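You operate a simulated robot arm through the tools that you are given. There is no shell and no other tool. Be economical: measure what you need, move in short steps, check, and stop when the job is done.

You are at the controls of a simulated two-armed robot. One attempt, no reset.

Task
Fit the blue end cap to the blue-banded leg in the hand press.
Fine: leg in the sliding nest, cap on top, nest in, handle down and up again, nest out. Leave the other legs and caps.

The check looks at the end state, three seconds after you hand in, the way a careful person would. Anything else that was tipped, shoved, dropped, spilled or broken makes it a failure. Lids that push on must go on centred and level and be pressed home; caps that screw on are set level and turned clockwise until they are tight.

Robot
Two 7-joint arms with fingered hands on one trunk, on a base that drives. Base frame: it is fixed to the floor where the robot stands at the start and does not move with it; the origin is under the middle of the robot, x ahead of it, y to its left, z up; the surface under the hand at the start is at about z = 850. Readings come in mm, rad, newtons and seconds.
The left shoulder is at the start at [60, 138, 947], the right one opposite. With the tool pointing down near the work surface each hand reaches from about 420 to 920 mm from the robot's upright axis, wherever it stands, measured 20 degrees to its own side. Places, roughly: handle of the hand press [700, 300, 1200]; leg with the blue band (5x5x12 cm) [700, -100, 900]; leg with the orange band [500, -1500, 1000]; leg with the white band (5x5x12 cm) [700, -200, 900]; orange end cap [500, -1500, 1000]; sliding nest of the hand press [500, 300, 900]; top of the leg with the blue band [700, -100, 1000]. Payload 4 kg a hand.
The TCP of each hand is the grasp point between the finger pads, 36 mm short of the fingertips. In the tool frame z runs along the fingers and y along their closing line. The gripper opens to 120 mm. The gripper's body begins 42 mm behind the TCP. The gripper is a hand of 5 fingers: y runs from the thumb to the fingers, the wrist lies at [-15, -109, -200] in the tool frame.
Orientation is told as [roll, pitch, yaw] about the base's x, y, z axes, in that order, counted from this pose: with the fingers straight down and the wrist toward the robot, the tool's x, y and z point along [0, 1, 0], [1, 0, 0] and [0, 0, -1] of the base frame.

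Tools
- The arms move only by the tool play_rows. It takes "left_commands", "right_commands" or both (then of equal length, played together; a hand with none holds still); each is a list of rows, each a list of 6 numbers: the shift along the tool's x, y, z in mm, then the turn, a rotation vector about the tool's x, y, z in rad. In form: [[dx, dy, dz, rx, ry, rz], ...]. A call has 1 to 20 rows; each row shifts and turns the commanded pose from where the row before left it, along the tool's axes as they then stand. Each row takes 0.2 s and may step no farther than 50 mm and 0.15 rad from the row before; otherwise, the whole call is refused. Where a pose cannot be reached the arm comes as near as it can. A force on the tool above 60 N (or 10 N above the force at the start of the call, whichever is more), or a blocked arm, ends the call early, and 0.2 s more pass. In this call time passes only in rows, and 0.2 s behind the last. It gives the time, the measured TCP pose, the force on the tool (base axes), the opening and the grip force at its end, in the units of the frame above (readings bear some noise), with the torque about the TCP (base axes, N m) and any sound that the robot's microphone picked up.
- Cameras (640 x 400 px; columns grow to the right, rows downward): "scene" is now at [55, 32.5, 1601.8]; the picture's right is [0.33, -0.94, 0.00], its down [-0.47, -0.17, -0.86] and it looks along [0.82, 0.29, -0.50] (base axes); focal length 268 px, centre (320, 200). "left" rides on the left gripper at [-69, -79, -131] in its tool frame; the picture's right is [-0.78, -0.29, 0.55], its down [0.55, -0.73, 0.40] and it looks along [0.29, 0.61, 0.74] (tool axes); focal length 222 px, centre (320, 200). "right" rides on the right gripper at [69, -79, -131] in its tool frame; the picture's right is [-0.78, 0.29, -0.55], its down [-0.55, -0.74, 0.40] and it looks along [-0.29, 0.61, 0.74] (tool axes); focal length 222 px, centre (320, 200).
- get_image(camera): a new picture of that camera. The clock stands still meanwhile.
- slide_trunk(by): slides the trunk up (or, below 0, down) by that many mm; the arms and the scene camera ride with it, the base frame stays. It gives what a move gives, with no picture.
- steer(legs): drives the robot by 1 to 6 legs, each [ahead, left, turn to the left] in mm, mm and rad, along the robot's own axes; the way and the turn of a leg run together, so that a leg with both is an arc; at most 1500 mm and 3.142 rad a leg. The arms and the cameras ride along, it lands a little off, and it stops where it bumps. It gives what a move gives.
- move_fingers(index, middle, ring, little, thumb_bend, thumb_turn, hand): sets how far each is bent, from 0 (flat) to 1 (curled in); at 0.3 the hand is open as for a grip, at 0.7 the pads meet at the TCP. One left out holds its place. A second passes; each finger stops where it meets its share of the squeeze, and holds until it gets a number again. It is the only way to open and close the hand. It gives what a move gives, with no picture; readings hold the bend of each and the force on index, middle, ring, little, thumb and palm. thumb_turn goes from beside the hand (0) to across from the fingers (1), as for a grip.
- aim_head(pan, tilt): turns the head with the scene camera to pan (to the left, within 1.501 rad either way) and tilt (down, from -0.506 to 1.204), counted from straight ahead of the robot. It gives what a move gives.
- pixel_to_xyz(camera, pixels): for up to 12 pixels [column, row] of the newest picture of that camera ("zoom" is the newest enlarged one), the place [x, y, z] in the base frame of the surface seen there, good to about 2 mm. The clock stands still meanwhile.
- zoom(camera, box): a new picture of the part [left, top, right, bottom] of that camera's present view, enlarged. The clock stands still meanwhile.
- close_job(): hands the job in; it is judged then, once.

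Go step by step. Measure first, check grasps and placings, and put right what went wrong. The budget is 80 turns and 70 pictures, counting those below and the enlarged ones. Unless the task says otherwise, let go and move clear before handing in, and close with one line.

The tools are called after ">>>" as name(argument=value, ...) on one line, values as JSON. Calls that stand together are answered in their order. play_rows: Moves the arms, as the interface text tells. Its arguments: {"type":"object","properties":{"left_commands":{"type":"array","items":{"type":"array","items":{"type":"number"}}},"right_commands":{"type":"array","items":{"type":"array","items":{"type":"number"}}}},"required":[]} The other tools are called the same way: slide_trunk (by) slides the trunk up or down; move_fingers (index, middle, ring, little, thumb_bend, thumb_turn, hand) moves the fingers one by one; steer (legs) drives the base; aim_head (pan, tilt) turns the head that bears the scene camera; get_image (camera) takes a picture; pixel_to_xyz (camera, pixels) gives the place of the surface under pixels of a picture; zoom (camera, box) takes an enlarged picture of a part of a camera's view; close_job () hands the job in.

At the start:

```text
time_s: 0.0
left_ee_pos: [340.5, 351.0, 1378.1]
left_tcp_rot: [0.001, 0.0, -0.002]
left_contact_force: [-0.4, 0.1, -0.1]
left_moment: [0.03, -0.01, 0.02]
left_finger_gap: 120.1
left_grasp_force: 0.1
left_shape: jaw
left_bend: [0.3, 0.3, 0.3, 0.3, 0.3, 0.97]
left_finger forces: [0.0, 0.0, 0.0, 0.0, 0.1, 0.0]
right_ee_pos: [407.0, -74.0, 1465.7]
right_tcp_rot: [0.0, -0.001, 0.002]
right_contact_force: [-0.8, -0.2, -0.2]
right_moment: [-0.01, 0.02, 0.01]
right_finger_gap: 120.0
right_grasp_force: 0.0
right_shape: jaw
right_bend: [0.3, 0.3, 0.3, 0.3, 0.3, 0.97]
right_finger forces: [0.0, 0.0, 0.0, 0.0, 0.1, 0.0]
trunk travel left (down, up): [-525.0, 65.0]
robot x, y, heading: [0.3, 2.5, 0.002]
head pan, tilt: [0.34, 0.525]
```

scene: 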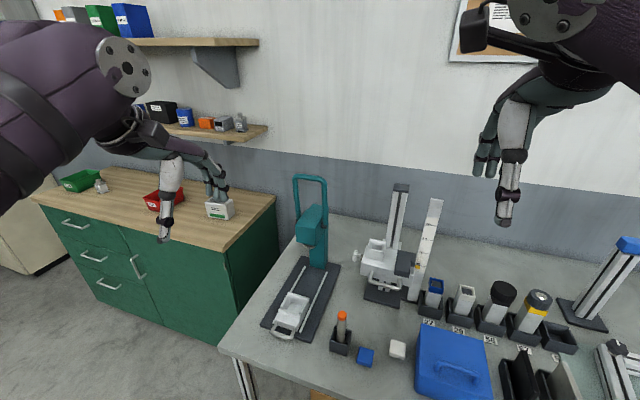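
right: 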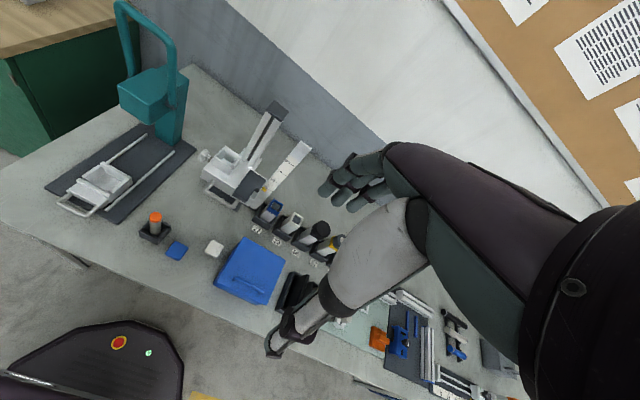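
left: 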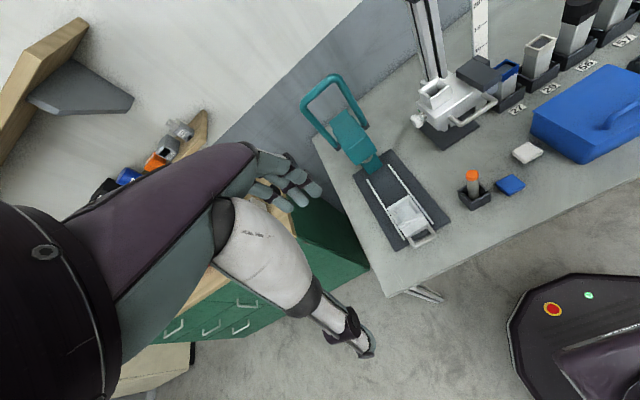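

The scene shows the teal press with its nest near (292,312), the blue cap at (366,356) and the blue-banded leg around (433,292). I'll zoom in and measure them.

>>> zoom(camera="scene", box=[240, 160, 480, 370])

>>> pixel_to_xyz(camera="scene", pixels=[[366, 352], [398, 346], [433, 284], [433, 298], [427, 310], [293, 310], [286, 332], [310, 178], [312, 225], [342, 320], [350, 300], [466, 290]])

```text
1.90 times, centred on (360, 265) of scene
```

zoom: 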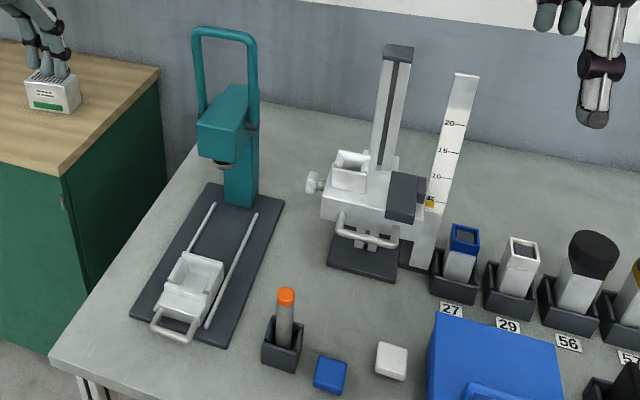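

```text
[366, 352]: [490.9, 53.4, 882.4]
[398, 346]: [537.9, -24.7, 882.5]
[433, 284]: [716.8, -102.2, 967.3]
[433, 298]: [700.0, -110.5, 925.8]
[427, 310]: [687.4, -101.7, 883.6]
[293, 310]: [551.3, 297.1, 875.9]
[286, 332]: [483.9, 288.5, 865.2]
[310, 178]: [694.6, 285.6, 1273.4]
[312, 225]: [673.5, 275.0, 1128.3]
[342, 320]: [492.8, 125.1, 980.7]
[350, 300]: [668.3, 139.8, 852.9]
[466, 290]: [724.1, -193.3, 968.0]
```

The blue-banded leg stands in tray 27, and the blue cap lies at about (490,53). I'll take closer views of the nest, leg and cap for exact geometry.

>>> zoom(camera="scene", box=[255, 250, 345, 345])

>>> pixel_to_xyz(camera="zoom", pixels=[[100, 100], [320, 200]])

>>> zoom(camera="scene", box=[340, 265, 480, 370])

```text
4.21 times, centred on (300, 298) of scene
```

zoom: 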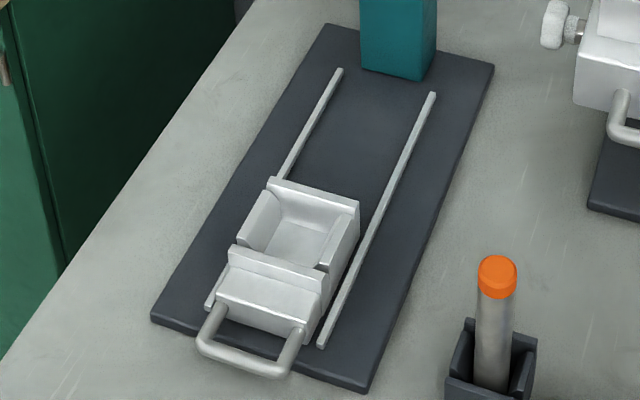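

```text
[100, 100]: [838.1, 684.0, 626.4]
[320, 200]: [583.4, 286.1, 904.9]
```

```text
3.81 times, centred on (410, 318) of scene
```

zoom: 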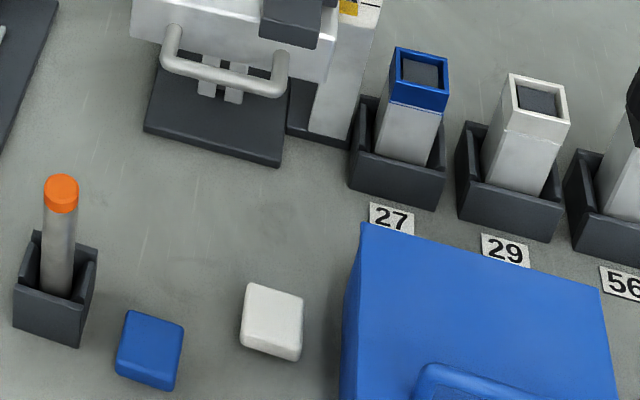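

>>> pixel_to_xyz(camera="zoom", pixels=[[398, 50], [446, 62], [444, 101], [393, 92], [422, 75], [128, 312], [182, 325], [172, 372], [118, 362], [352, 180], [435, 204], [385, 110]])

>>> zoom(camera="scene", box=[270, 285, 320, 345])

```text
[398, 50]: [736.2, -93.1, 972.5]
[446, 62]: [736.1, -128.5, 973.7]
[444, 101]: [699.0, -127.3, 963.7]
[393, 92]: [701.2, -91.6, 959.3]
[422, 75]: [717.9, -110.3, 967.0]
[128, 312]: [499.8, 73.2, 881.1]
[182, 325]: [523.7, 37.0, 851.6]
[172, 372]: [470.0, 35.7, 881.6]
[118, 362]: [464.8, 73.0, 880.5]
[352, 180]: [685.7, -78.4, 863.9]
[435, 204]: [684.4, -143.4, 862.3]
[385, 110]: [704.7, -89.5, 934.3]
```

```text
6.67 times, centred on (295, 315) of scene
```

zoom: 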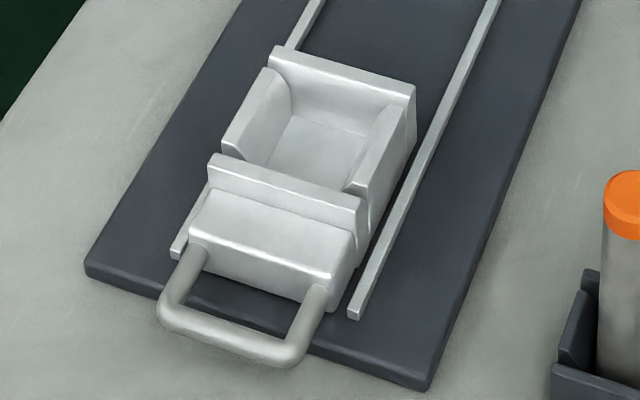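

>>> pixel_to_xyz(camera="zoom", pixels=[[275, 52], [410, 90], [262, 80], [240, 120], [390, 130], [355, 185], [215, 160], [358, 205], [310, 150], [290, 120], [195, 215], [340, 250]])

>>> pixel_to_xyz(camera="scene", pixels=[[295, 177], [327, 180], [296, 185], [326, 190], [322, 262], [314, 262], [301, 243], [316, 245], [288, 338], [278, 328], [300, 336], [325, 205]])

>>> zoom(camera="scene", box=[270, 165, 350, 275])

```text
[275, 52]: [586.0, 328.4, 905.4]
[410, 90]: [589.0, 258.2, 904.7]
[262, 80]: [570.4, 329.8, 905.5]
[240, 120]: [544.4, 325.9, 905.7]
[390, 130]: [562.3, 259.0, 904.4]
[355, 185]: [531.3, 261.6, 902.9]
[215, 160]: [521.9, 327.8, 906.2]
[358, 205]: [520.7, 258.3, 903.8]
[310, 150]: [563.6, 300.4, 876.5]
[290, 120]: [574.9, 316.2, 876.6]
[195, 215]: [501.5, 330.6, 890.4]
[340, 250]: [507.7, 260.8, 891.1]
```

```text
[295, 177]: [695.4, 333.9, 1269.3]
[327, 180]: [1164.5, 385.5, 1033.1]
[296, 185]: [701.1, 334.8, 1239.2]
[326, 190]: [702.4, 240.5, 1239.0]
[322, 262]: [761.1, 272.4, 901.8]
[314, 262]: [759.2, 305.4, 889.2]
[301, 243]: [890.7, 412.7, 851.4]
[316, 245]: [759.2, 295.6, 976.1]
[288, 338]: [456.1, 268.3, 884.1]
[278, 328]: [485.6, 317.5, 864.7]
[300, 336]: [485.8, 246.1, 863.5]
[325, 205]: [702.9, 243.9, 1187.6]
```

```text
3.64 times, centred on (310, 220) of scene
```

zoom: 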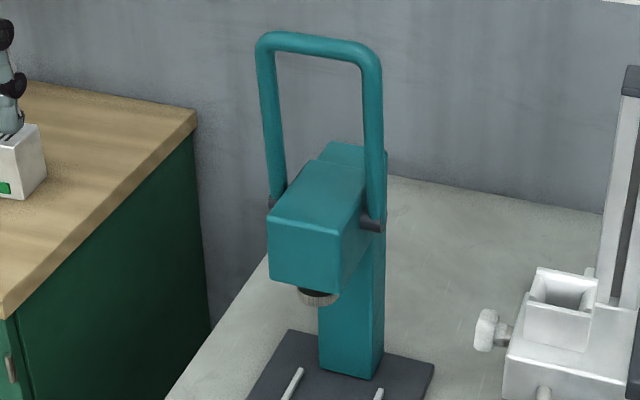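

The leg stands aligned with the axes at about (718,-110) with its top at z≈974. The nest cavity is near (553,293), floor 876 and rim 905. Next I'll measure the obstacles beside the leg (ruler and gauge) and the press pivot.

>>> pixel_to_xyz(camera="scene", pixels=[[436, 200], [429, 240], [417, 290], [410, 298], [405, 262], [400, 190], [398, 292], [446, 296], [423, 292], [324, 220], [500, 290], [432, 203]])

>>> pixel_to_xyz(camera="zoom", pixels=[[318, 298], [318, 304], [378, 225], [375, 60], [320, 40], [272, 60], [272, 210], [345, 270], [268, 270], [300, 180], [376, 130], [260, 120]])

>>> zoom(camera="scene", box=[360, 180, 480, 340])

```text
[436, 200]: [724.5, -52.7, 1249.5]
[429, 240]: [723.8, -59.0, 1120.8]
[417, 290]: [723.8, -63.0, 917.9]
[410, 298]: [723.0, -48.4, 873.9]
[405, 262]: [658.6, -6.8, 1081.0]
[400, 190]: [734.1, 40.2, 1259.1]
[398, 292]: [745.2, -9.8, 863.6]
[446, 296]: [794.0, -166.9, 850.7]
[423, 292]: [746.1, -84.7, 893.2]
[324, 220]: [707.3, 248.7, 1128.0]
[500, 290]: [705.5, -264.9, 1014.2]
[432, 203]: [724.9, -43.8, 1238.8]
```

```text
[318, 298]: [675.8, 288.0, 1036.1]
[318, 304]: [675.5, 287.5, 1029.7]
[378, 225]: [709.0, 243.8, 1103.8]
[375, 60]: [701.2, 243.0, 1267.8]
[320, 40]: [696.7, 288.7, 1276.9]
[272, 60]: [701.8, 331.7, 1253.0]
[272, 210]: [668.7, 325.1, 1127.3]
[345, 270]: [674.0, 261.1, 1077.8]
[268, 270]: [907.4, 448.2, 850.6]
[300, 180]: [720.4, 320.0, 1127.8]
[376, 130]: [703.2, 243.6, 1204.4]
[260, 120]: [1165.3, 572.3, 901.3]
```

```text
2.50 times, centred on (420, 260) of scene
```

zoom: 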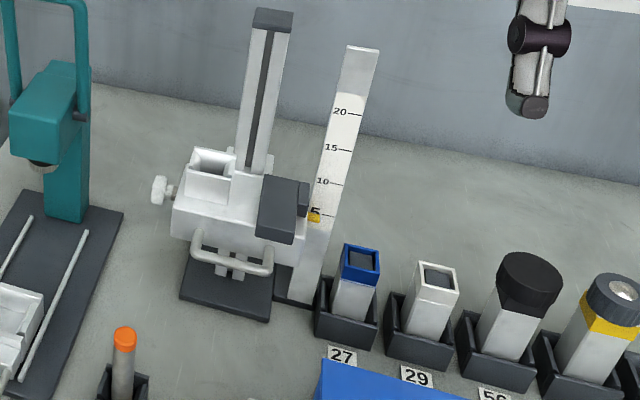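

The ruler at y≈-35..-65, x≈724, stands about 20 mm from the leg, so hand width matters. I'll look at the hand's shape.

>>> zoom(camera="scene", box=[90, 90, 250, 250])

>>> zoom(camera="left", box=[200, 120, 400, 380])

```text
2.50 times, centred on (170, 170) of scene
```

zoom: 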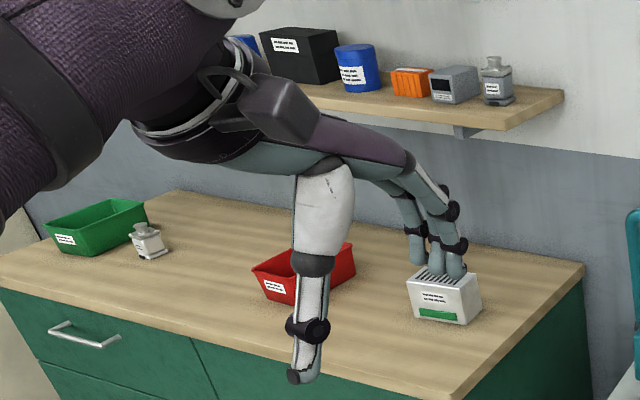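

```text
1.54 times, centred on (300, 250) of left
```

zoom: 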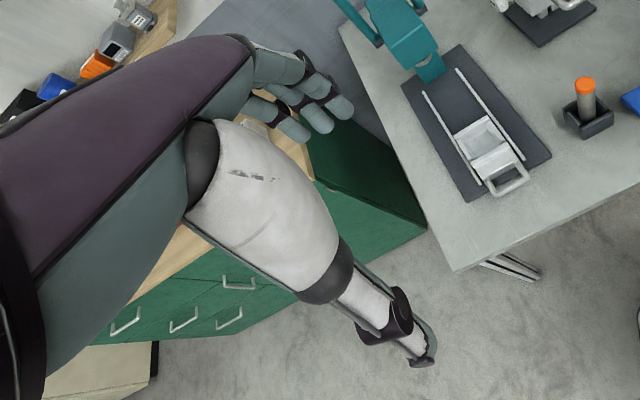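

>>> pixel_to_xyz(camera="zoom", pixels=[[343, 106], [320, 120], [295, 130], [318, 82], [255, 65], [232, 105], [262, 150], [425, 352], [370, 300], [270, 230], [200, 60], [60, 260]])

>>> pixel_to_xyz(camera="scene", pixels=[[163, 238], [167, 220], [193, 190], [205, 197], [214, 190], [222, 190], [193, 180], [172, 160]])

```text
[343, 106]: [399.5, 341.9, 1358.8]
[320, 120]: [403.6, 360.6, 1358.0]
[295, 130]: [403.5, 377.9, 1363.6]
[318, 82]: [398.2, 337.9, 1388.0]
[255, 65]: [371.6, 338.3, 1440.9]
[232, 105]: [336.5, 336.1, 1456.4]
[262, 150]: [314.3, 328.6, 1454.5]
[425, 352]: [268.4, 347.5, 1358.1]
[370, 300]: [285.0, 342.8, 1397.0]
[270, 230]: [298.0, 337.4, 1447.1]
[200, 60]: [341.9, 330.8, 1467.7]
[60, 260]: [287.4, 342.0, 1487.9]
```

```text
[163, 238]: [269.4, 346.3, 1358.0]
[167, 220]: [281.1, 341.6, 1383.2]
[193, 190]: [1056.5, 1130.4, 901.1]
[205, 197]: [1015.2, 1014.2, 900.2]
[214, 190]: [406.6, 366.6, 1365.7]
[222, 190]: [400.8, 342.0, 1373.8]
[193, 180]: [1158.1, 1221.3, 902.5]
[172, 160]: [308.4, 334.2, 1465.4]
```

The fingers run from about -19 to +50 mm to the left hand's +y side, which would foul the ruler. The right hand mirrors that, so I prefer it. I'll measure the gauge parts that its camera could come near.

>>> zoom(camera="scene", box=[350, 220, 450, 310])

>>> zoom(camera="scene", box=[440, 0, 640, 230])

```text
4.44 times, centred on (400, 265) of scene
```

zoom: 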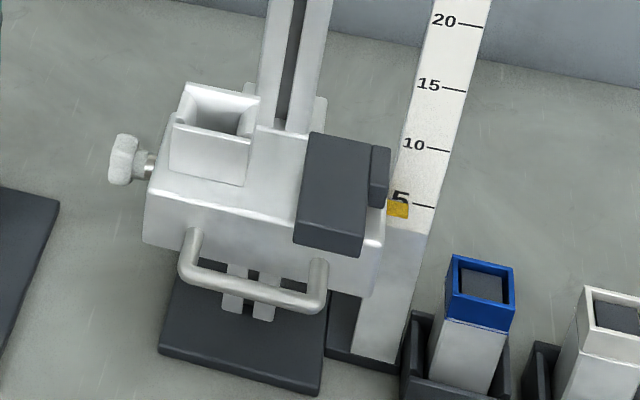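

```text
1.74 times, centred on (540, 115) of scene
```

zoom: 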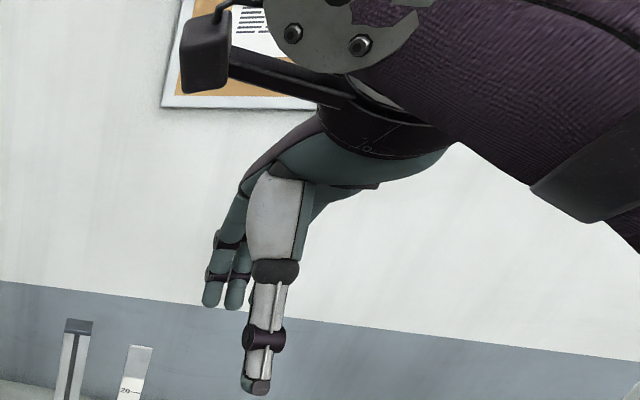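

>>> pixel_to_xyz(camera="zoom", pixels=[[185, 60], [205, 70], [225, 80], [210, 25], [210, 298], [235, 300], [255, 385], [300, 160]])

>>> zoom(camera="scene", box=[350, 220, 450, 310])

>>> pixel_to_xyz(camera="zoom", pixels=[[310, 135], [365, 142], [362, 245], [298, 235], [385, 160], [372, 270], [320, 310], [190, 260], [405, 270], [400, 340], [415, 315], [448, 290]])

```text
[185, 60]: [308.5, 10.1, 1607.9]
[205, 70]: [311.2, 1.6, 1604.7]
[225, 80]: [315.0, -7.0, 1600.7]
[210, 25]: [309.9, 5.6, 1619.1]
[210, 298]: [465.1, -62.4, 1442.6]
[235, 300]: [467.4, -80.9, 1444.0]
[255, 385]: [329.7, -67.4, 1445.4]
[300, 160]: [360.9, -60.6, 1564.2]
```

```text
4.44 times, centred on (400, 265) of scene
```

zoom: 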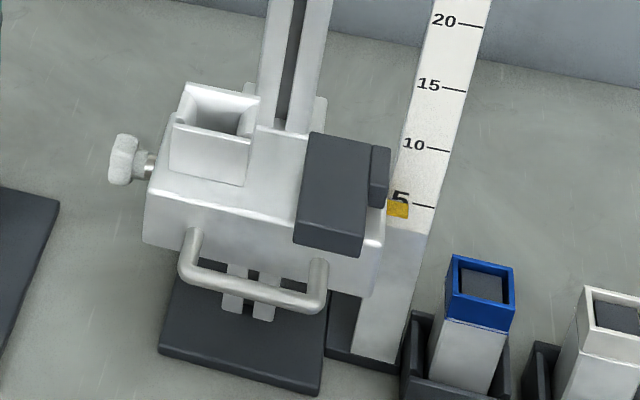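

```text
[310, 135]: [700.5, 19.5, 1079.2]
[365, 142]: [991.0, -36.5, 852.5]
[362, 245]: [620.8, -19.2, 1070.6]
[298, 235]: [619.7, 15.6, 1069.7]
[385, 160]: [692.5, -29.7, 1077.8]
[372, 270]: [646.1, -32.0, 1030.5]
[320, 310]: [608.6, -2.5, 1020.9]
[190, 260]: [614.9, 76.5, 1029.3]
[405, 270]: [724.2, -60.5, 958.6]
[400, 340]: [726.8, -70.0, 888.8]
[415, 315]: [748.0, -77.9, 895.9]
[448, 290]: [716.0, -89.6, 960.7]
```

The gauge block spans x 620–700, y -30..20, top 1080, right where the right hand's camera box would come. A small roll of the right hand (0.2 rad) clears it while the pads stay flat on the leg. I'll drive left about 270 mm so the right hand reaches leg, cap and nest from one station.

>>> steer(legs=[[0, 270, 0]])

>>> aim_head(pan=-0.1, tilt=0.6)

>>> get_image(camera="scene")

```text
time_s: 1.9
left_ee_pos: [339.6, 622.1, 1379.2]
left_tcp_rot: [-0.002, -0.001, 0.0]
left_contact_force: [0.3, 0.2, -0.3]
left_moment: [0.0, 0.0, 0.02]
left_finger_gap: 119.7
left_grasp_force: 0.0
left_shape: jaw
left_bend: [0.3, 0.3, 0.3, 0.3, 0.3, 0.97]
left_finger forces: [0.1, 0.1, 0.1, 0.0, 0.0, 0.0]
right_ee_pos: [406.5, 197.2, 1465.5]
right_tcp_rot: [0.0, 0.002, 0.001]
right_contact_force: [1.2, 0.3, -0.5]
right_moment: [-0.02, -0.03, 0.0]
right_finger_gap: 119.6
right_grasp_force: 0.1
right_shape: jaw
right_bend: [0.3, 0.3, 0.3, 0.3, 0.3, 0.97]
right_finger forces: [0.0, 0.0, 0.0, 0.0, 0.0, 0.0]
trunk travel left (down, up): [-525.0, 65.0]
robot x, y, heading: [-0.0, 268.6, -0.001]
head pan, tilt: [0.34, 0.525]
```

```text
time_s: 2.8
left_ee_pos: [340.6, 620.3, 1379.2]
left_tcp_rot: [-0.001, -0.001, 0.002]
left_contact_force: [0.2, -0.1, 0.3]
left_moment: [-0.01, 0.03, 0.01]
left_finger_gap: 119.7
left_grasp_force: 0.0
left_shape: jaw
left_bend: [0.3, 0.3, 0.3, 0.3, 0.3, 0.97]
left_finger forces: [0.0, 0.0, 0.0, 0.0, 0.1, 0.0]
right_ee_pos: [406.7, 196.6, 1464.8]
right_tcp_rot: [-0.001, 0.001, 0.001]
right_contact_force: [-0.8, 1.0, 0.5]
right_moment: [0.01, -0.01, 0.03]
right_finger_gap: 119.6
right_grasp_force: 0.0
right_shape: jaw
right_bend: [0.3, 0.3, 0.3, 0.3, 0.3, 0.97]
right_finger forces: [0.0, 0.0, 0.0, 0.0, 0.0, 0.0]
trunk travel left (down, up): [-525.0, 65.0]
robot x, y, heading: [-1.6, 269.8, 0.004]
head pan, tilt: [-0.099, 0.6]
```

```text
55 pictures are left
```

scene: 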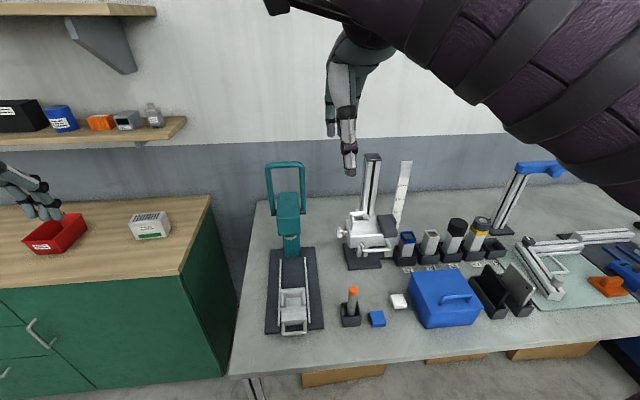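

The view is clear, and the right hand can travel high over everything. I'll move it above the leg and roll it 0.2 rad.

>>> play_rows(right_commands=[[-34.6, 34.6, 0, 0, 0, 0], [-34.6, 34.6, 0, 0, 0, 0], [-34.6, 34.6, 0, 0, 0, 0], [-34.6, 34.6, 0, 0, 0, 0], [-34.6, 34.6, 0, 0, 0, 0], [-34.6, 34.6, 0, 0, 0, 0], [-34.6, 34.6, 0, 0, 0, 0], [-34.6, 34.6, 0, 0, 0, 0], [-34.6, 34.6, 0, 0, 0, 0], [0, 0, 0, 0, 0.1, 0], [0, 0, 0, 0, 0.1, 0], [-8, 0, 39.2, 0, 0, 0], [-8, 0, 39.2, 0, 0, 0], [-8, 0, 39.2, 0, 0, 0], [-8, 0, 39.2, 0, 0, 0]])

>>> get_image(camera="scene")

>>> get_image(camera="right")

```text
time_s: 6.0
left_ee_pos: [341.0, 620.5, 1379.0]
left_tcp_rot: [-0.001, -0.001, 0.001]
left_contact_force: [0.4, 0.7, 0.3]
left_moment: [0.0, 0.0, 0.01]
left_finger_gap: 119.7
left_grasp_force: 0.0
left_shape: jaw
left_bend: [0.3, 0.3, 0.3, 0.3, 0.3, 0.97]
left_finger forces: [0.1, 0.0, 0.0, 0.0, 0.0, 0.0]
right_ee_pos: [634.0, -72.7, 1263.5]
right_tcp_rot: [0.2, 0.0, -0.001]
right_contact_force: [-0.4, 0.3, -0.9]
right_moment: [-0.01, -0.02, -0.02]
right_finger_gap: 120.1
right_grasp_force: 0.1
right_shape: jaw
right_bend: [0.3, 0.3, 0.3, 0.3, 0.3, 0.97]
right_finger forces: [0.0, 0.1, 0.0, 0.0, 0.1, 0.0]
right hand out of reach, approached as far as the arm can: row 6, 7, 8, 9
trunk travel left (down, up): [-525.0, 65.0]
robot x, y, heading: [0.7, 269.4, 0.002]
head pan, tilt: [-0.099, 0.6]
```

```text
54 pictures are left
```

scene: 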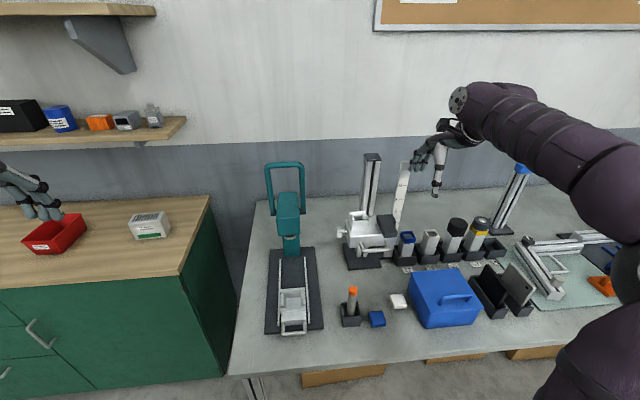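

```text
53 pictures are left
```

right: 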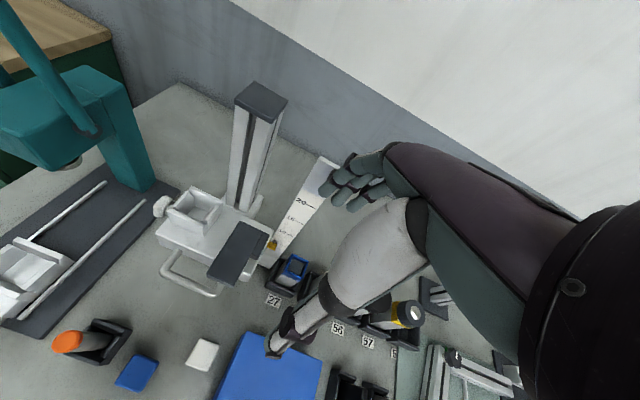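

It stopped short at (634,-73,1263) for reach, which is safe. I'll shift right first, then forward and down.

>>> play_rows(right_commands=[[-40.2, 0, -8.1, 0, 0, 0], [-8, 0, 39.2, 0, 0, 0], [-8, 0, 39.2, 0, 0, 0], [0, 42, 0, 0, 0, 0], [0, 42, 0, 0, 0, 0], [-8, 0, 39.2, 0, 0, 0]])

>>> get_image(camera="right")

```text
time_s: 7.4
left_ee_pos: [339.6, 620.6, 1379.1]
left_tcp_rot: [0.0, 0.001, -0.001]
left_contact_force: [0.8, -0.1, 0.5]
left_moment: [0.01, 0.0, -0.04]
left_finger_gap: 120.0
left_grasp_force: 0.0
left_shape: jaw
left_bend: [0.3, 0.3, 0.3, 0.3, 0.3, 0.97]
left_finger forces: [0.0, 0.0, 0.1, 0.1, 0.1, 0.0]
right_ee_pos: [718.4, -113.3, 1144.1]
right_tcp_rot: [0.2, -0.002, -0.002]
right_contact_force: [0.1, 0.4, 1.1]
right_moment: [-0.04, 0.0, 0.04]
right_finger_gap: 119.7
right_grasp_force: 0.2
right_shape: jaw
right_bend: [0.3, 0.3, 0.3, 0.3, 0.3, 0.97]
right_finger forces: [0.0, 0.1, 0.0, 0.0, 0.0, 0.0]
trunk travel left (down, up): [-525.0, 65.0]
robot x, y, heading: [0.6, 268.1, 0.003]
head pan, tilt: [-0.099, 0.6]
```

```text
52 pictures are left
```

right: 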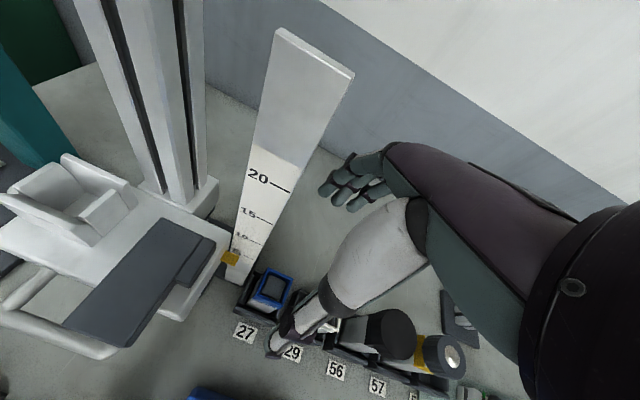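

Now at (718,-113,1144), clear of the ruler. I'll zoom to refine the leg's position and see the tray.

>>> zoom(camera="right", box=[220, 250, 320, 330])

>>> pixel_to_xyz(camera="zoom", pixels=[[320, 200], [260, 120], [300, 130], [230, 210], [340, 250], [470, 150], [450, 300], [140, 240], [260, 350], [140, 210], [280, 330], [390, 130]])

```text
5.00 times, centred on (270, 290) of right
```

zoom: 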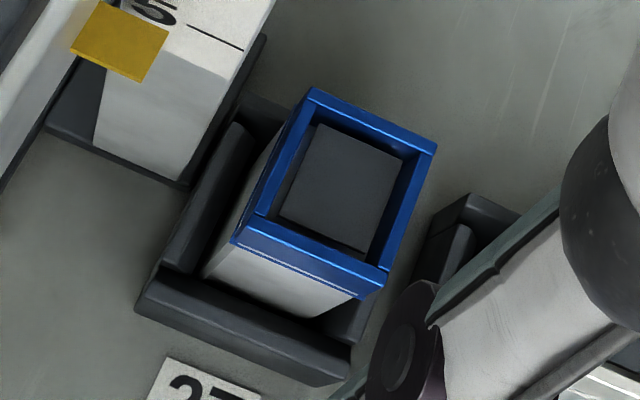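

```text
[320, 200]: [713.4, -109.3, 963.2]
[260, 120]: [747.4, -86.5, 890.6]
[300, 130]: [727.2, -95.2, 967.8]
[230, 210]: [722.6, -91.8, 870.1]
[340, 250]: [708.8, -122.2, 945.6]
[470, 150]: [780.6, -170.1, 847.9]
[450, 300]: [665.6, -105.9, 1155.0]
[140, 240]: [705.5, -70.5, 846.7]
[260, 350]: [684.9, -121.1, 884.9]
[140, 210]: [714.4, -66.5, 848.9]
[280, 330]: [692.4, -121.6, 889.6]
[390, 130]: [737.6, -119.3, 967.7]
```

>>> pixel_to_xyz(camera="zoom", pixels=[[314, 94], [430, 150], [385, 268], [240, 235], [312, 108], [418, 165], [300, 240], [270, 180], [400, 215], [370, 125]])

```text
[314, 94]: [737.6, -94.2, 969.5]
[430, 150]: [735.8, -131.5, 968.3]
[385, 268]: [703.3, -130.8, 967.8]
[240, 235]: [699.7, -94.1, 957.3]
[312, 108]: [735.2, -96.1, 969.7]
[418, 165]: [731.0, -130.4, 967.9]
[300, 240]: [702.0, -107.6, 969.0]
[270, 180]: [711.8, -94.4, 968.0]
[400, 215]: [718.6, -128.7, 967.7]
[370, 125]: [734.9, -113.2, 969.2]
```

The leg is about 40 mm square, centred at (718.5,-112.5), top 969, and the tray wall top is 890. The little finger could brush the white leg when closing, so I'll keep it flat and descend to z≈950.

>>> move_fingers(hand="right", little=0)

>>> play_rows(right_commands=[[-7.7, 0, 38, 0, 0, 0], [-7.7, 0, 38, 0, 0, 0], [-7.7, 0, 38, 0, 0, 0]])

>>> get_image(camera="right")

>>> zoom(camera="scene", box=[340, 140, 520, 280])

```text
time_s: 8.4
left_ee_pos: [339.7, 620.5, 1379.6]
left_tcp_rot: [0.0, 0.0, 0.0]
left_contact_force: [0.1, -0.3, 0.2]
left_moment: [0.02, 0.01, 0.0]
left_finger_gap: 119.5
left_grasp_force: 0.2
left_shape: jaw
left_bend: [0.3, 0.3, 0.3, 0.3, 0.3, 0.97]
left_finger forces: [0.0, 0.0, 0.0, 0.1, 0.0, 0.1]
right_ee_pos: [718.4, -112.7, 1144.3]
right_tcp_rot: [0.202, -0.001, 0.0]
right_contact_force: [-0.2, -0.3, 0.2]
right_moment: [0.04, -0.05, 0.01]
right_finger_gap: 118.9
right_grasp_force: 0.1
right_shape: fingers
right_bend: [0.3, 0.3, 0.3, 0.0, 0.3, 0.97]
right_finger forces: [0.0, 0.1, 0.0, 0.0, 0.0, 0.0]
trunk travel left (down, up): [-525.0, 65.0]
robot x, y, heading: [5.0, 270.8, 0.003]
head pan, tilt: [-0.099, 0.6]
```

```text
time_s: 9.2
left_ee_pos: [340.3, 620.2, 1380.4]
left_tcp_rot: [0.001, 0.001, 0.002]
left_contact_force: [0.4, 0.7, -0.1]
left_moment: [0.01, 0.0, -0.03]
left_finger_gap: 119.9
left_grasp_force: 0.2
left_shape: jaw
left_bend: [0.3, 0.3, 0.3, 0.3, 0.3, 0.97]
left_finger forces: [0.0, 0.0, 0.0, 0.0, 0.0, 0.1]
right_ee_pos: [719.0, -114.3, 1027.3]
right_tcp_rot: [0.2, 0.003, -0.001]
right_contact_force: [0.5, -0.8, -0.5]
right_moment: [0.01, 0.0, 0.01]
right_finger_gap: 119.0
right_grasp_force: 0.1
right_shape: fingers
right_bend: [0.3, 0.3, 0.3, 0.0, 0.3, 0.97]
right_finger forces: [0.0, 0.0, 0.0, 0.1, 0.0, 0.1]
trunk travel left (down, up): [-525.0, 65.0]
robot x, y, heading: [-1.6, 270.7, -0.002]
head pan, tilt: [-0.099, 0.6]
```

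```text
50 pictures are left
```

right: 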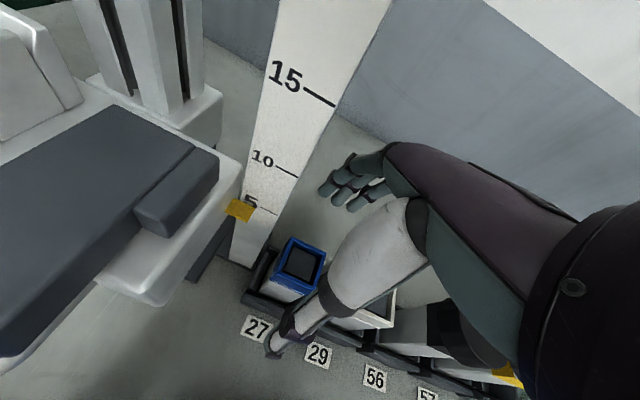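

```text
2.86 times, centred on (430, 210) of scene
```

zoom: 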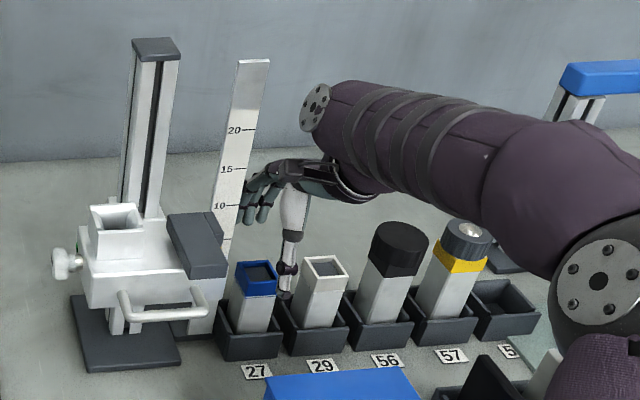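

>>> pixel_to_xyz(camera="scene", pixels=[[440, 242], [441, 220], [428, 215], [431, 216], [430, 233], [453, 230], [440, 205]])

>>> zoom(camera="scene", box=[400, 180, 480, 270])

>>> pixel_to_xyz(camera="right", pixels=[[275, 348], [290, 322], [302, 262], [380, 310], [335, 205], [350, 165], [385, 190]])

```text
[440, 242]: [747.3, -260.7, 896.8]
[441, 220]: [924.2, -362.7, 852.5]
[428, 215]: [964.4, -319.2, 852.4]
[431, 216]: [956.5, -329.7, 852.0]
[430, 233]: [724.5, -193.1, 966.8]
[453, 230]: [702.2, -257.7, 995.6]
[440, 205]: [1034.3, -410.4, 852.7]
```

```text
4.44 times, centred on (440, 225) of scene
```

zoom: 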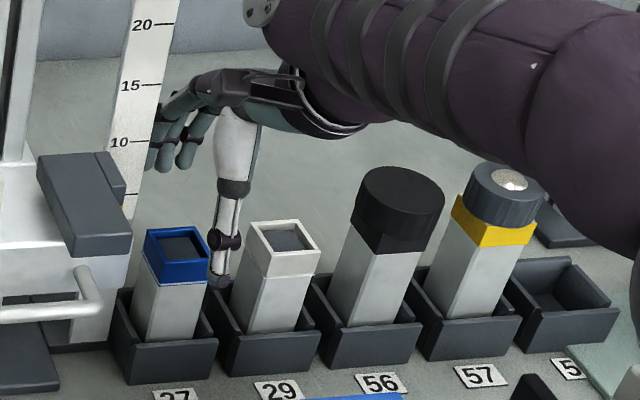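

```text
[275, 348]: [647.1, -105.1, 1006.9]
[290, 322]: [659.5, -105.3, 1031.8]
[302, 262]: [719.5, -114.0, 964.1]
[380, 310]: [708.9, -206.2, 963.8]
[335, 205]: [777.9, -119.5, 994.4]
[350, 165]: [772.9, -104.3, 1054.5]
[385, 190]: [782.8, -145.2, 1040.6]
```

Readings agree: thumb tip at (647,-105,1007) is in front of the leg and the fingers are behind it at x≈778. I'll descend the remaining 77 mm.

>>> play_rows(right_commands=[[-7.7, 0, 38, 0, 0, 0], [-6.0, 0, 37.5, 0, 0, 0]])

>>> get_image(camera="right")

>>> zoom(camera="scene", box=[380, 180, 480, 290])

```text
time_s: 9.8
left_ee_pos: [341.6, 619.5, 1378.7]
left_tcp_rot: [0.0, 0.0, 0.0]
left_contact_force: [-0.8, 0.1, -0.3]
left_moment: [0.01, -0.01, -0.05]
left_finger_gap: 119.9
left_grasp_force: 0.1
left_shape: jaw
left_bend: [0.3, 0.3, 0.3, 0.3, 0.3, 0.97]
left_finger forces: [0.0, 0.1, 0.0, 0.0, 0.1, 0.0]
right_ee_pos: [717.8, -110.6, 950.7]
right_tcp_rot: [0.2, -0.001, -0.002]
right_contact_force: [-0.1, 0.1, -0.7]
right_moment: [0.01, 0.02, 0.0]
right_finger_gap: 119.2
right_grasp_force: 0.0
right_shape: fingers
right_bend: [0.3, 0.3, 0.3, 0.0, 0.3, 0.97]
right_finger forces: [0.1, 0.0, 0.1, 0.1, 0.0, 0.0]
trunk travel left (down, up): [-525.0, 65.0]
robot x, y, heading: [3.3, 270.2, 0.003]
head pan, tilt: [-0.099, 0.6]
```

```text
47 pictures are left
```

right: 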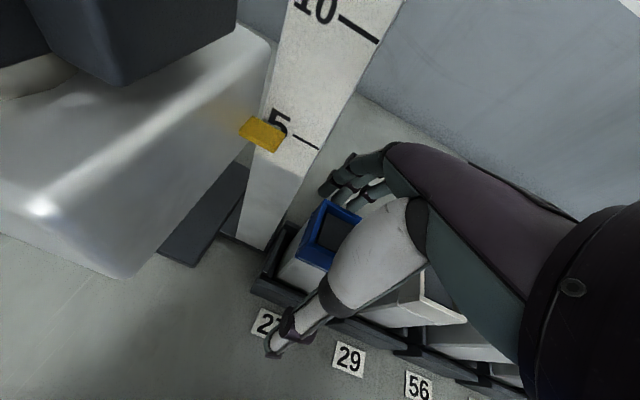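

```text
3.64 times, centred on (430, 235) of scene
```

zoom: 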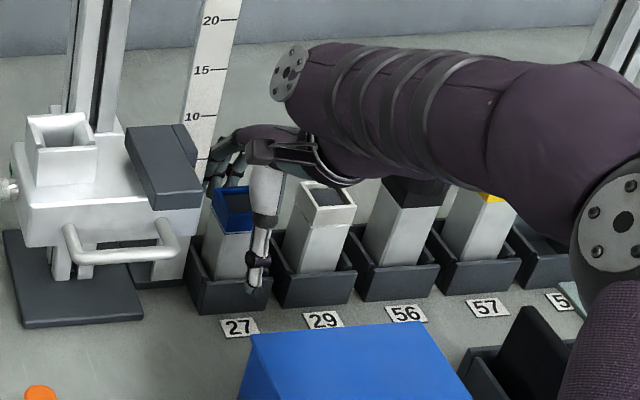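

The hand straddles the leg; the thumb is in front and all is clear. Closing the index, middle and thumb, with ring gently behind.

>>> move_fingers(hand="right", index=0.7, middle=0.7, thumb_bend=0.7)

>>> get_image(camera="right")

```text
time_s: 10.8
left_ee_pos: [341.1, 620.2, 1379.6]
left_tcp_rot: [0.001, 0.001, 0.001]
left_contact_force: [-0.2, -0.1, -0.1]
left_moment: [0.0, 0.01, 0.04]
left_finger_gap: 119.9
left_grasp_force: 0.0
left_shape: jaw
left_bend: [0.3, 0.3, 0.3, 0.3, 0.3, 0.97]
left_finger forces: [0.0, 0.0, 0.0, 0.0, 0.0, 0.0]
right_ee_pos: [719.7, -111.2, 950.7]
right_tcp_rot: [0.201, 0.0, 0.0]
right_contact_force: [6.0, 0.0, 0.4]
right_moment: [-0.06, -0.41, 0.03]
right_finger_gap: 34.8
right_grasp_force: 15.5
right_shape: fingers
right_bend: [0.61, 0.62, 0.3, 0.0, 0.61, 0.97]
right_finger forces: [9.1, 9.3, 0.1, 0.0, 12.3, 0.0]
trunk travel left (down, up): [-525.0, 65.0]
robot x, y, heading: [1.5, 270.6, 0.0]
head pan, tilt: [-0.099, 0.6]
```

```text
45 pictures are left
```

right: 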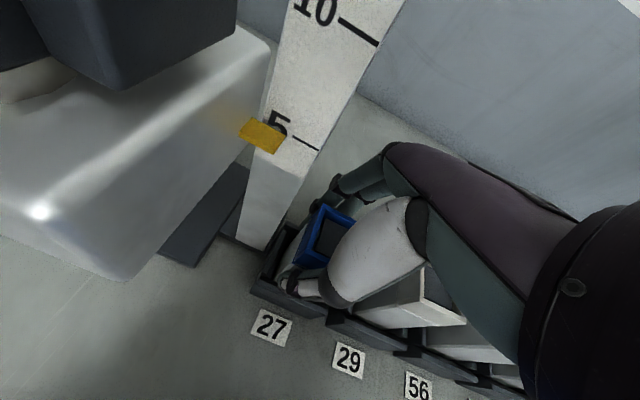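

Gripped at 15 N with a 35 mm gap. Lifting slowly first.

>>> play_rows(right_commands=[[2, 0, -9.8, 0, 0, 0], [2, 0, -9.8, 0, 0, 0], [4, 0, -19.6, 0, 0, 0], [6, 0, -29.4, 0, 0, 0], [6, 0, -29.4, 0, 0, 0]])

>>> get_image(camera="right")

>>> zoom(camera="scene", box=[380, 150, 480, 290])

```text
time_s: 12.0
left_ee_pos: [340.0, 620.2, 1379.9]
left_tcp_rot: [0.0, 0.001, 0.0]
left_contact_force: [0.1, 0.3, 0.4]
left_moment: [-0.03, 0.0, -0.03]
left_finger_gap: 120.0
left_grasp_force: 0.0
left_shape: jaw
left_bend: [0.3, 0.3, 0.3, 0.3, 0.3, 0.97]
left_finger forces: [0.0, 0.0, 0.0, 0.0, 0.0, 0.0]
right_ee_pos: [715.7, -111.5, 1052.3]
right_tcp_rot: [0.2, 0.002, -0.001]
right_contact_force: [0.0, 0.3, -0.9]
right_moment: [-0.01, -0.02, -0.01]
right_finger_gap: 34.6
right_grasp_force: 13.7
right_shape: fingers
right_bend: [0.62, 0.64, 0.3, 0.0, 0.61, 0.96]
right_finger forces: [8.0, 5.8, 0.0, 0.0, 13.8, 0.0]
trunk travel left (down, up): [-525.0, 65.0]
robot x, y, heading: [-0.2, 271.0, 0.002]
head pan, tilt: [-0.099, 0.6]
```

```text
44 pictures are left
```

right: 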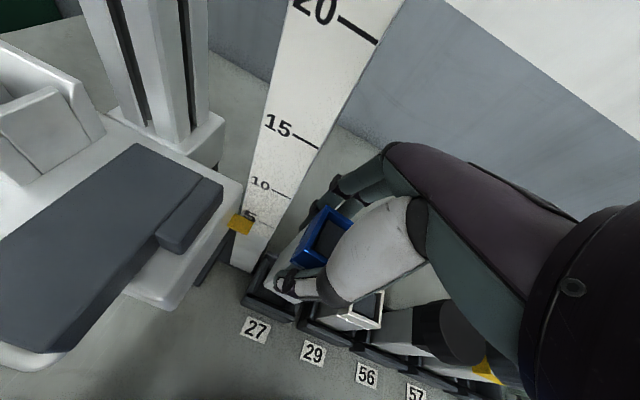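

```text
2.86 times, centred on (430, 220) of scene
```

zoom: 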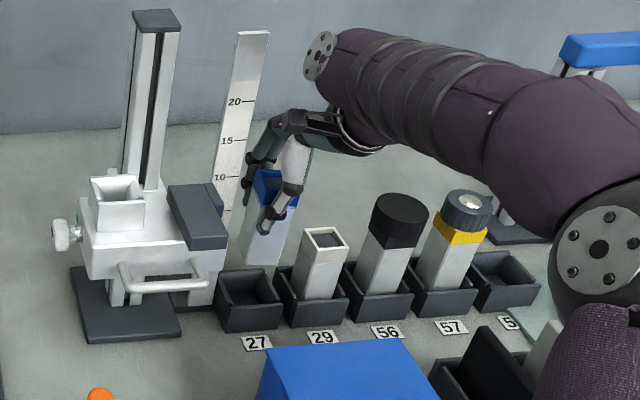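

The leg is out of the tray. I'll raise it more, back off to x≈450, then sweep left in front of the gauge to the nest.

>>> play_rows(right_commands=[[7, 0, -34.3, 0, 0, 0], [7, 0, -34.3, 0, 0, 0], [0, -44, 0, 0, 0, 0], [0, -44, 0, 0, 0, 0], [0, -44, 0, 0, 0, 0], [0, -44, 0, 0, 0, 0], [0, -44, 0, 0, 0, 0], [0, -44, 0, 0, 0, 0], [44.1, 0, 8.94, 0, 0, 0], [44.1, 0, 8.94, 0, 0, 0], [44.1, 0, 8.94, 0, 0, 0], [44.1, 0, 8.94, 0, 0, 0], [44.1, 0, 8.94, 0, 0, 0], [44.1, 0, 8.94, 0, 0, 0], [44.1, 0, 8.94, 0, 0, 0], [44.1, 0, 8.94, 0, 0, 0], [44.1, 0, 8.94, 0, 0, 0]])

>>> get_image(camera="right")

>>> get_image(camera="scene")

```text
time_s: 15.6
left_ee_pos: [342.2, 620.9, 1378.9]
left_tcp_rot: [0.0, 0.0, 0.0]
left_contact_force: [-0.2, 0.7, -0.2]
left_moment: [-0.03, 0.04, 0.0]
left_finger_gap: 119.8
left_grasp_force: 0.0
left_shape: jaw
left_bend: [0.3, 0.3, 0.3, 0.3, 0.3, 0.97]
left_finger forces: [0.1, 0.0, 0.1, 0.0, 0.0, 0.0]
right_ee_pos: [454.7, 295.6, 1121.6]
right_tcp_rot: [0.199, 0.002, 0.0]
right_contact_force: [0.5, 0.4, -2.4]
right_moment: [0.01, 0.0, 0.02]
right_finger_gap: 34.4
right_grasp_force: 13.5
right_shape: fingers
right_bend: [0.62, 0.64, 0.3, 0.0, 0.61, 0.96]
right_finger forces: [7.9, 5.5, 0.0, 0.0, 13.4, 0.0]
trunk travel left (down, up): [-525.0, 65.0]
robot x, y, heading: [3.3, 271.1, -0.003]
head pan, tilt: [-0.099, 0.6]
```

```text
42 pictures are left
```

right: 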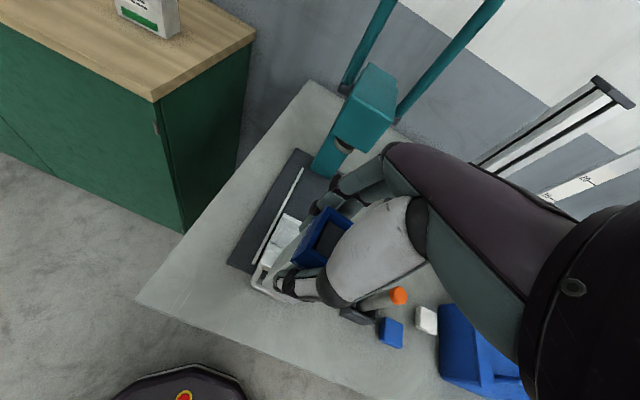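

```text
41 pictures are left
```

scene: 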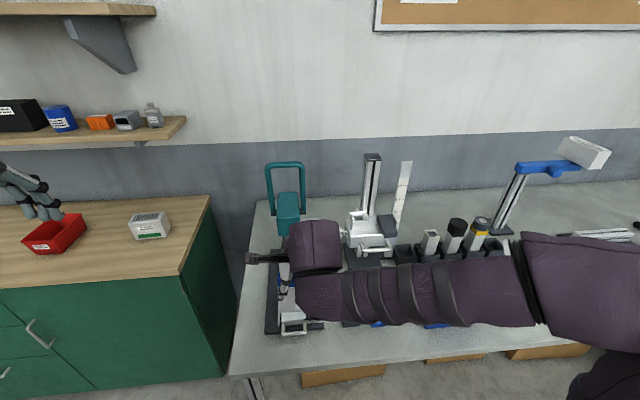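

My arm blocks the head's view of the nest, so I'll check the left hand's camera.

>>> get_image(camera="left")

>>> zoom(camera="right", box=[240, 140, 400, 320])

```text
40 pictures are left
```

left: 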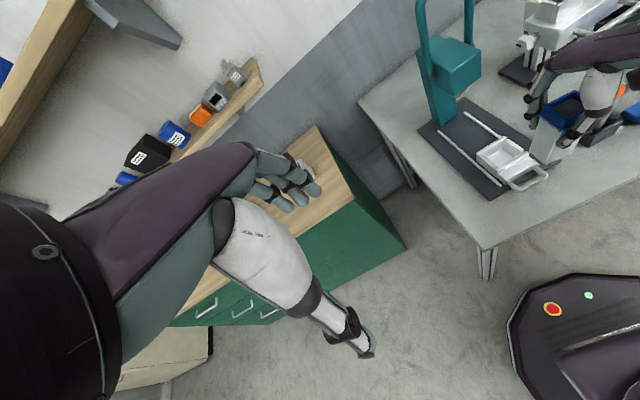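

```text
2.22 times, centred on (320, 230) of right
```

zoom: 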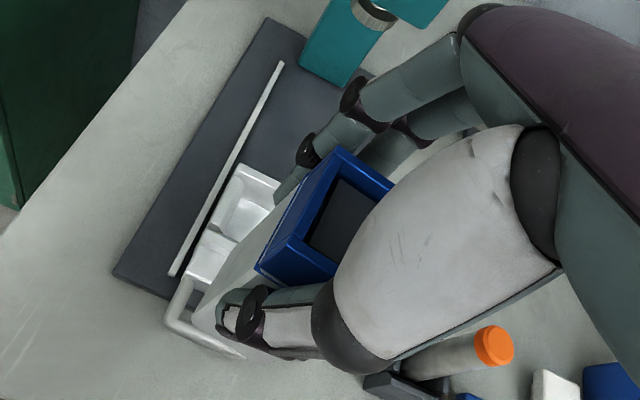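

The left camera sees leg and nest well. I'll measure the leg's tilt there.

>>> zoom(camera="left", box=[460, 60, 640, 200])

```text
2.86 times, centred on (550, 130) of left
```

zoom: 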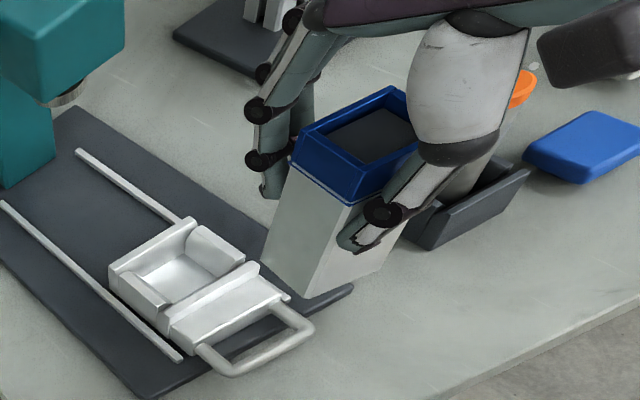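

>>> pixel_to_xyz(camera="zoom", pixels=[[298, 165], [268, 258], [352, 208], [308, 288], [290, 230], [330, 230], [388, 95], [302, 142], [350, 170], [375, 265], [150, 275], [190, 245]])

>>> pixel_to_xyz(camera="zoom", pixels=[[113, 268], [193, 222], [205, 230], [243, 258], [125, 278], [165, 308], [170, 330], [255, 268], [152, 262], [188, 292], [212, 268], [180, 255]])

```text
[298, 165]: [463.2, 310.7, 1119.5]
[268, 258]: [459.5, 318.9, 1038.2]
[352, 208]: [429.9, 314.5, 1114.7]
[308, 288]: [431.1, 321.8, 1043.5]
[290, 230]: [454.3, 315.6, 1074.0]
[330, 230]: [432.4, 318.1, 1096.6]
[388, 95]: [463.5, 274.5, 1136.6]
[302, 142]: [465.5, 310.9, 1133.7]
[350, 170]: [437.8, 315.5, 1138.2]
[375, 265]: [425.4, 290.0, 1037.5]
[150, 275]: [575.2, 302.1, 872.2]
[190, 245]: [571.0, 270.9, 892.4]
```

```text
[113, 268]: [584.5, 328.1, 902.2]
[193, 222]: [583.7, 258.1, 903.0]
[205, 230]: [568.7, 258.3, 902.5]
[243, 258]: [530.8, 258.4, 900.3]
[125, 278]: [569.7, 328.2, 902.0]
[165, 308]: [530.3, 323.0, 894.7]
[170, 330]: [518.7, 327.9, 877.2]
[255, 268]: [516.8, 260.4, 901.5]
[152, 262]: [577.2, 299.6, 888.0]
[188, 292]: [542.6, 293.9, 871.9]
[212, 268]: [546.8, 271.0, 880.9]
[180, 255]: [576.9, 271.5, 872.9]
```

The leg's left face shows it leaning about 0.1 rad (bottom toward +y) and yawed about -0.1 rad. I'll correct the hand's roll and yaw by that and re-measure.

>>> play_rows(right_commands=[[0, 0, 0, 0, -0.1, 0], [0, 0, 0, 0.01, 0, -0.1]])

>>> zoom(camera="left", box=[520, 60, 620, 180])

```text
time_s: 16.2
left_ee_pos: [339.4, 620.3, 1378.4]
left_tcp_rot: [-0.001, -0.001, 0.0]
left_contact_force: [-0.6, -0.2, -0.6]
left_moment: [0.03, 0.02, 0.0]
left_finger_gap: 120.0
left_grasp_force: 0.0
left_shape: jaw
left_bend: [0.3, 0.3, 0.3, 0.3, 0.3, 0.97]
left_finger forces: [0.1, 0.1, 0.1, 0.1, 0.0, 0.0]
right_ee_pos: [454.0, 294.6, 1121.2]
right_tcp_rot: [0.098, 0.0, 0.102]
right_contact_force: [0.1, -0.1, -1.1]
right_moment: [0.0, -0.03, -0.01]
right_finger_gap: 34.5
right_grasp_force: 13.2
right_shape: fingers
right_bend: [0.62, 0.64, 0.3, 0.0, 0.61, 0.96]
right_finger forces: [7.9, 5.4, 0.0, 0.0, 13.4, 0.0]
trunk travel left (down, up): [-525.0, 65.0]
robot x, y, heading: [2.0, 272.8, 0.003]
head pan, tilt: [-0.099, 0.6]
```

```text
3.33 times, centred on (570, 120) of left
```

zoom: 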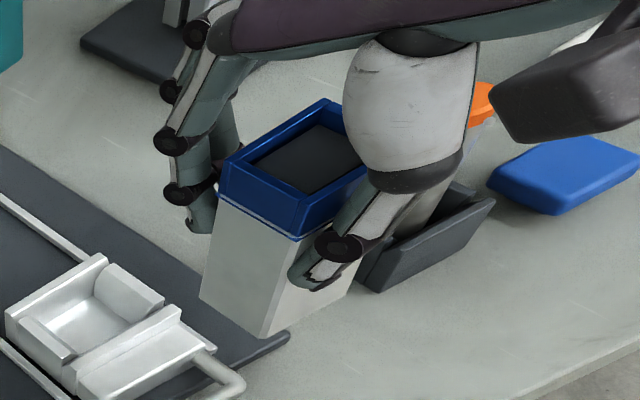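

>>> pixel_to_xyz(camera="zoom", pixels=[[226, 212], [208, 292], [286, 248], [260, 328], [245, 240], [270, 240], [232, 300], [222, 165], [297, 215], [340, 295], [320, 101], [228, 240]])

>>> pixel_to_xyz(camera="zoom", pixels=[[230, 160], [260, 180], [290, 204], [245, 147], [280, 123], [310, 104], [325, 110], [300, 203], [320, 185], [345, 160], [270, 330], [335, 300]])

```text
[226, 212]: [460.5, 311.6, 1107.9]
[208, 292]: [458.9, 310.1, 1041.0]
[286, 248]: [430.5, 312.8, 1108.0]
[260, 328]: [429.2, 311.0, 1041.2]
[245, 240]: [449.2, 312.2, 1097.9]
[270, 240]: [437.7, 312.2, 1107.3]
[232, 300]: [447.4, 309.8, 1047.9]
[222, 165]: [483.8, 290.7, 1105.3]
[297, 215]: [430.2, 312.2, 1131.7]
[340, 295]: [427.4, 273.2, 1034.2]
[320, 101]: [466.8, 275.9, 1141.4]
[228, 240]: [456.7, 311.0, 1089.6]
```

```text
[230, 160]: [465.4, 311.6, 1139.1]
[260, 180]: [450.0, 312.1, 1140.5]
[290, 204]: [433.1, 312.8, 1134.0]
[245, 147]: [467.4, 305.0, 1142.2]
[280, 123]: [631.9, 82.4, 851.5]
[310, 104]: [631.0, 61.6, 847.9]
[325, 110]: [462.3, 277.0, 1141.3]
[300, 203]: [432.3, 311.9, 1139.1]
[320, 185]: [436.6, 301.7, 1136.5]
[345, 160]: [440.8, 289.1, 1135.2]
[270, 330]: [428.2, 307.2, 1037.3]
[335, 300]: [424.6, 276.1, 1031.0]
```

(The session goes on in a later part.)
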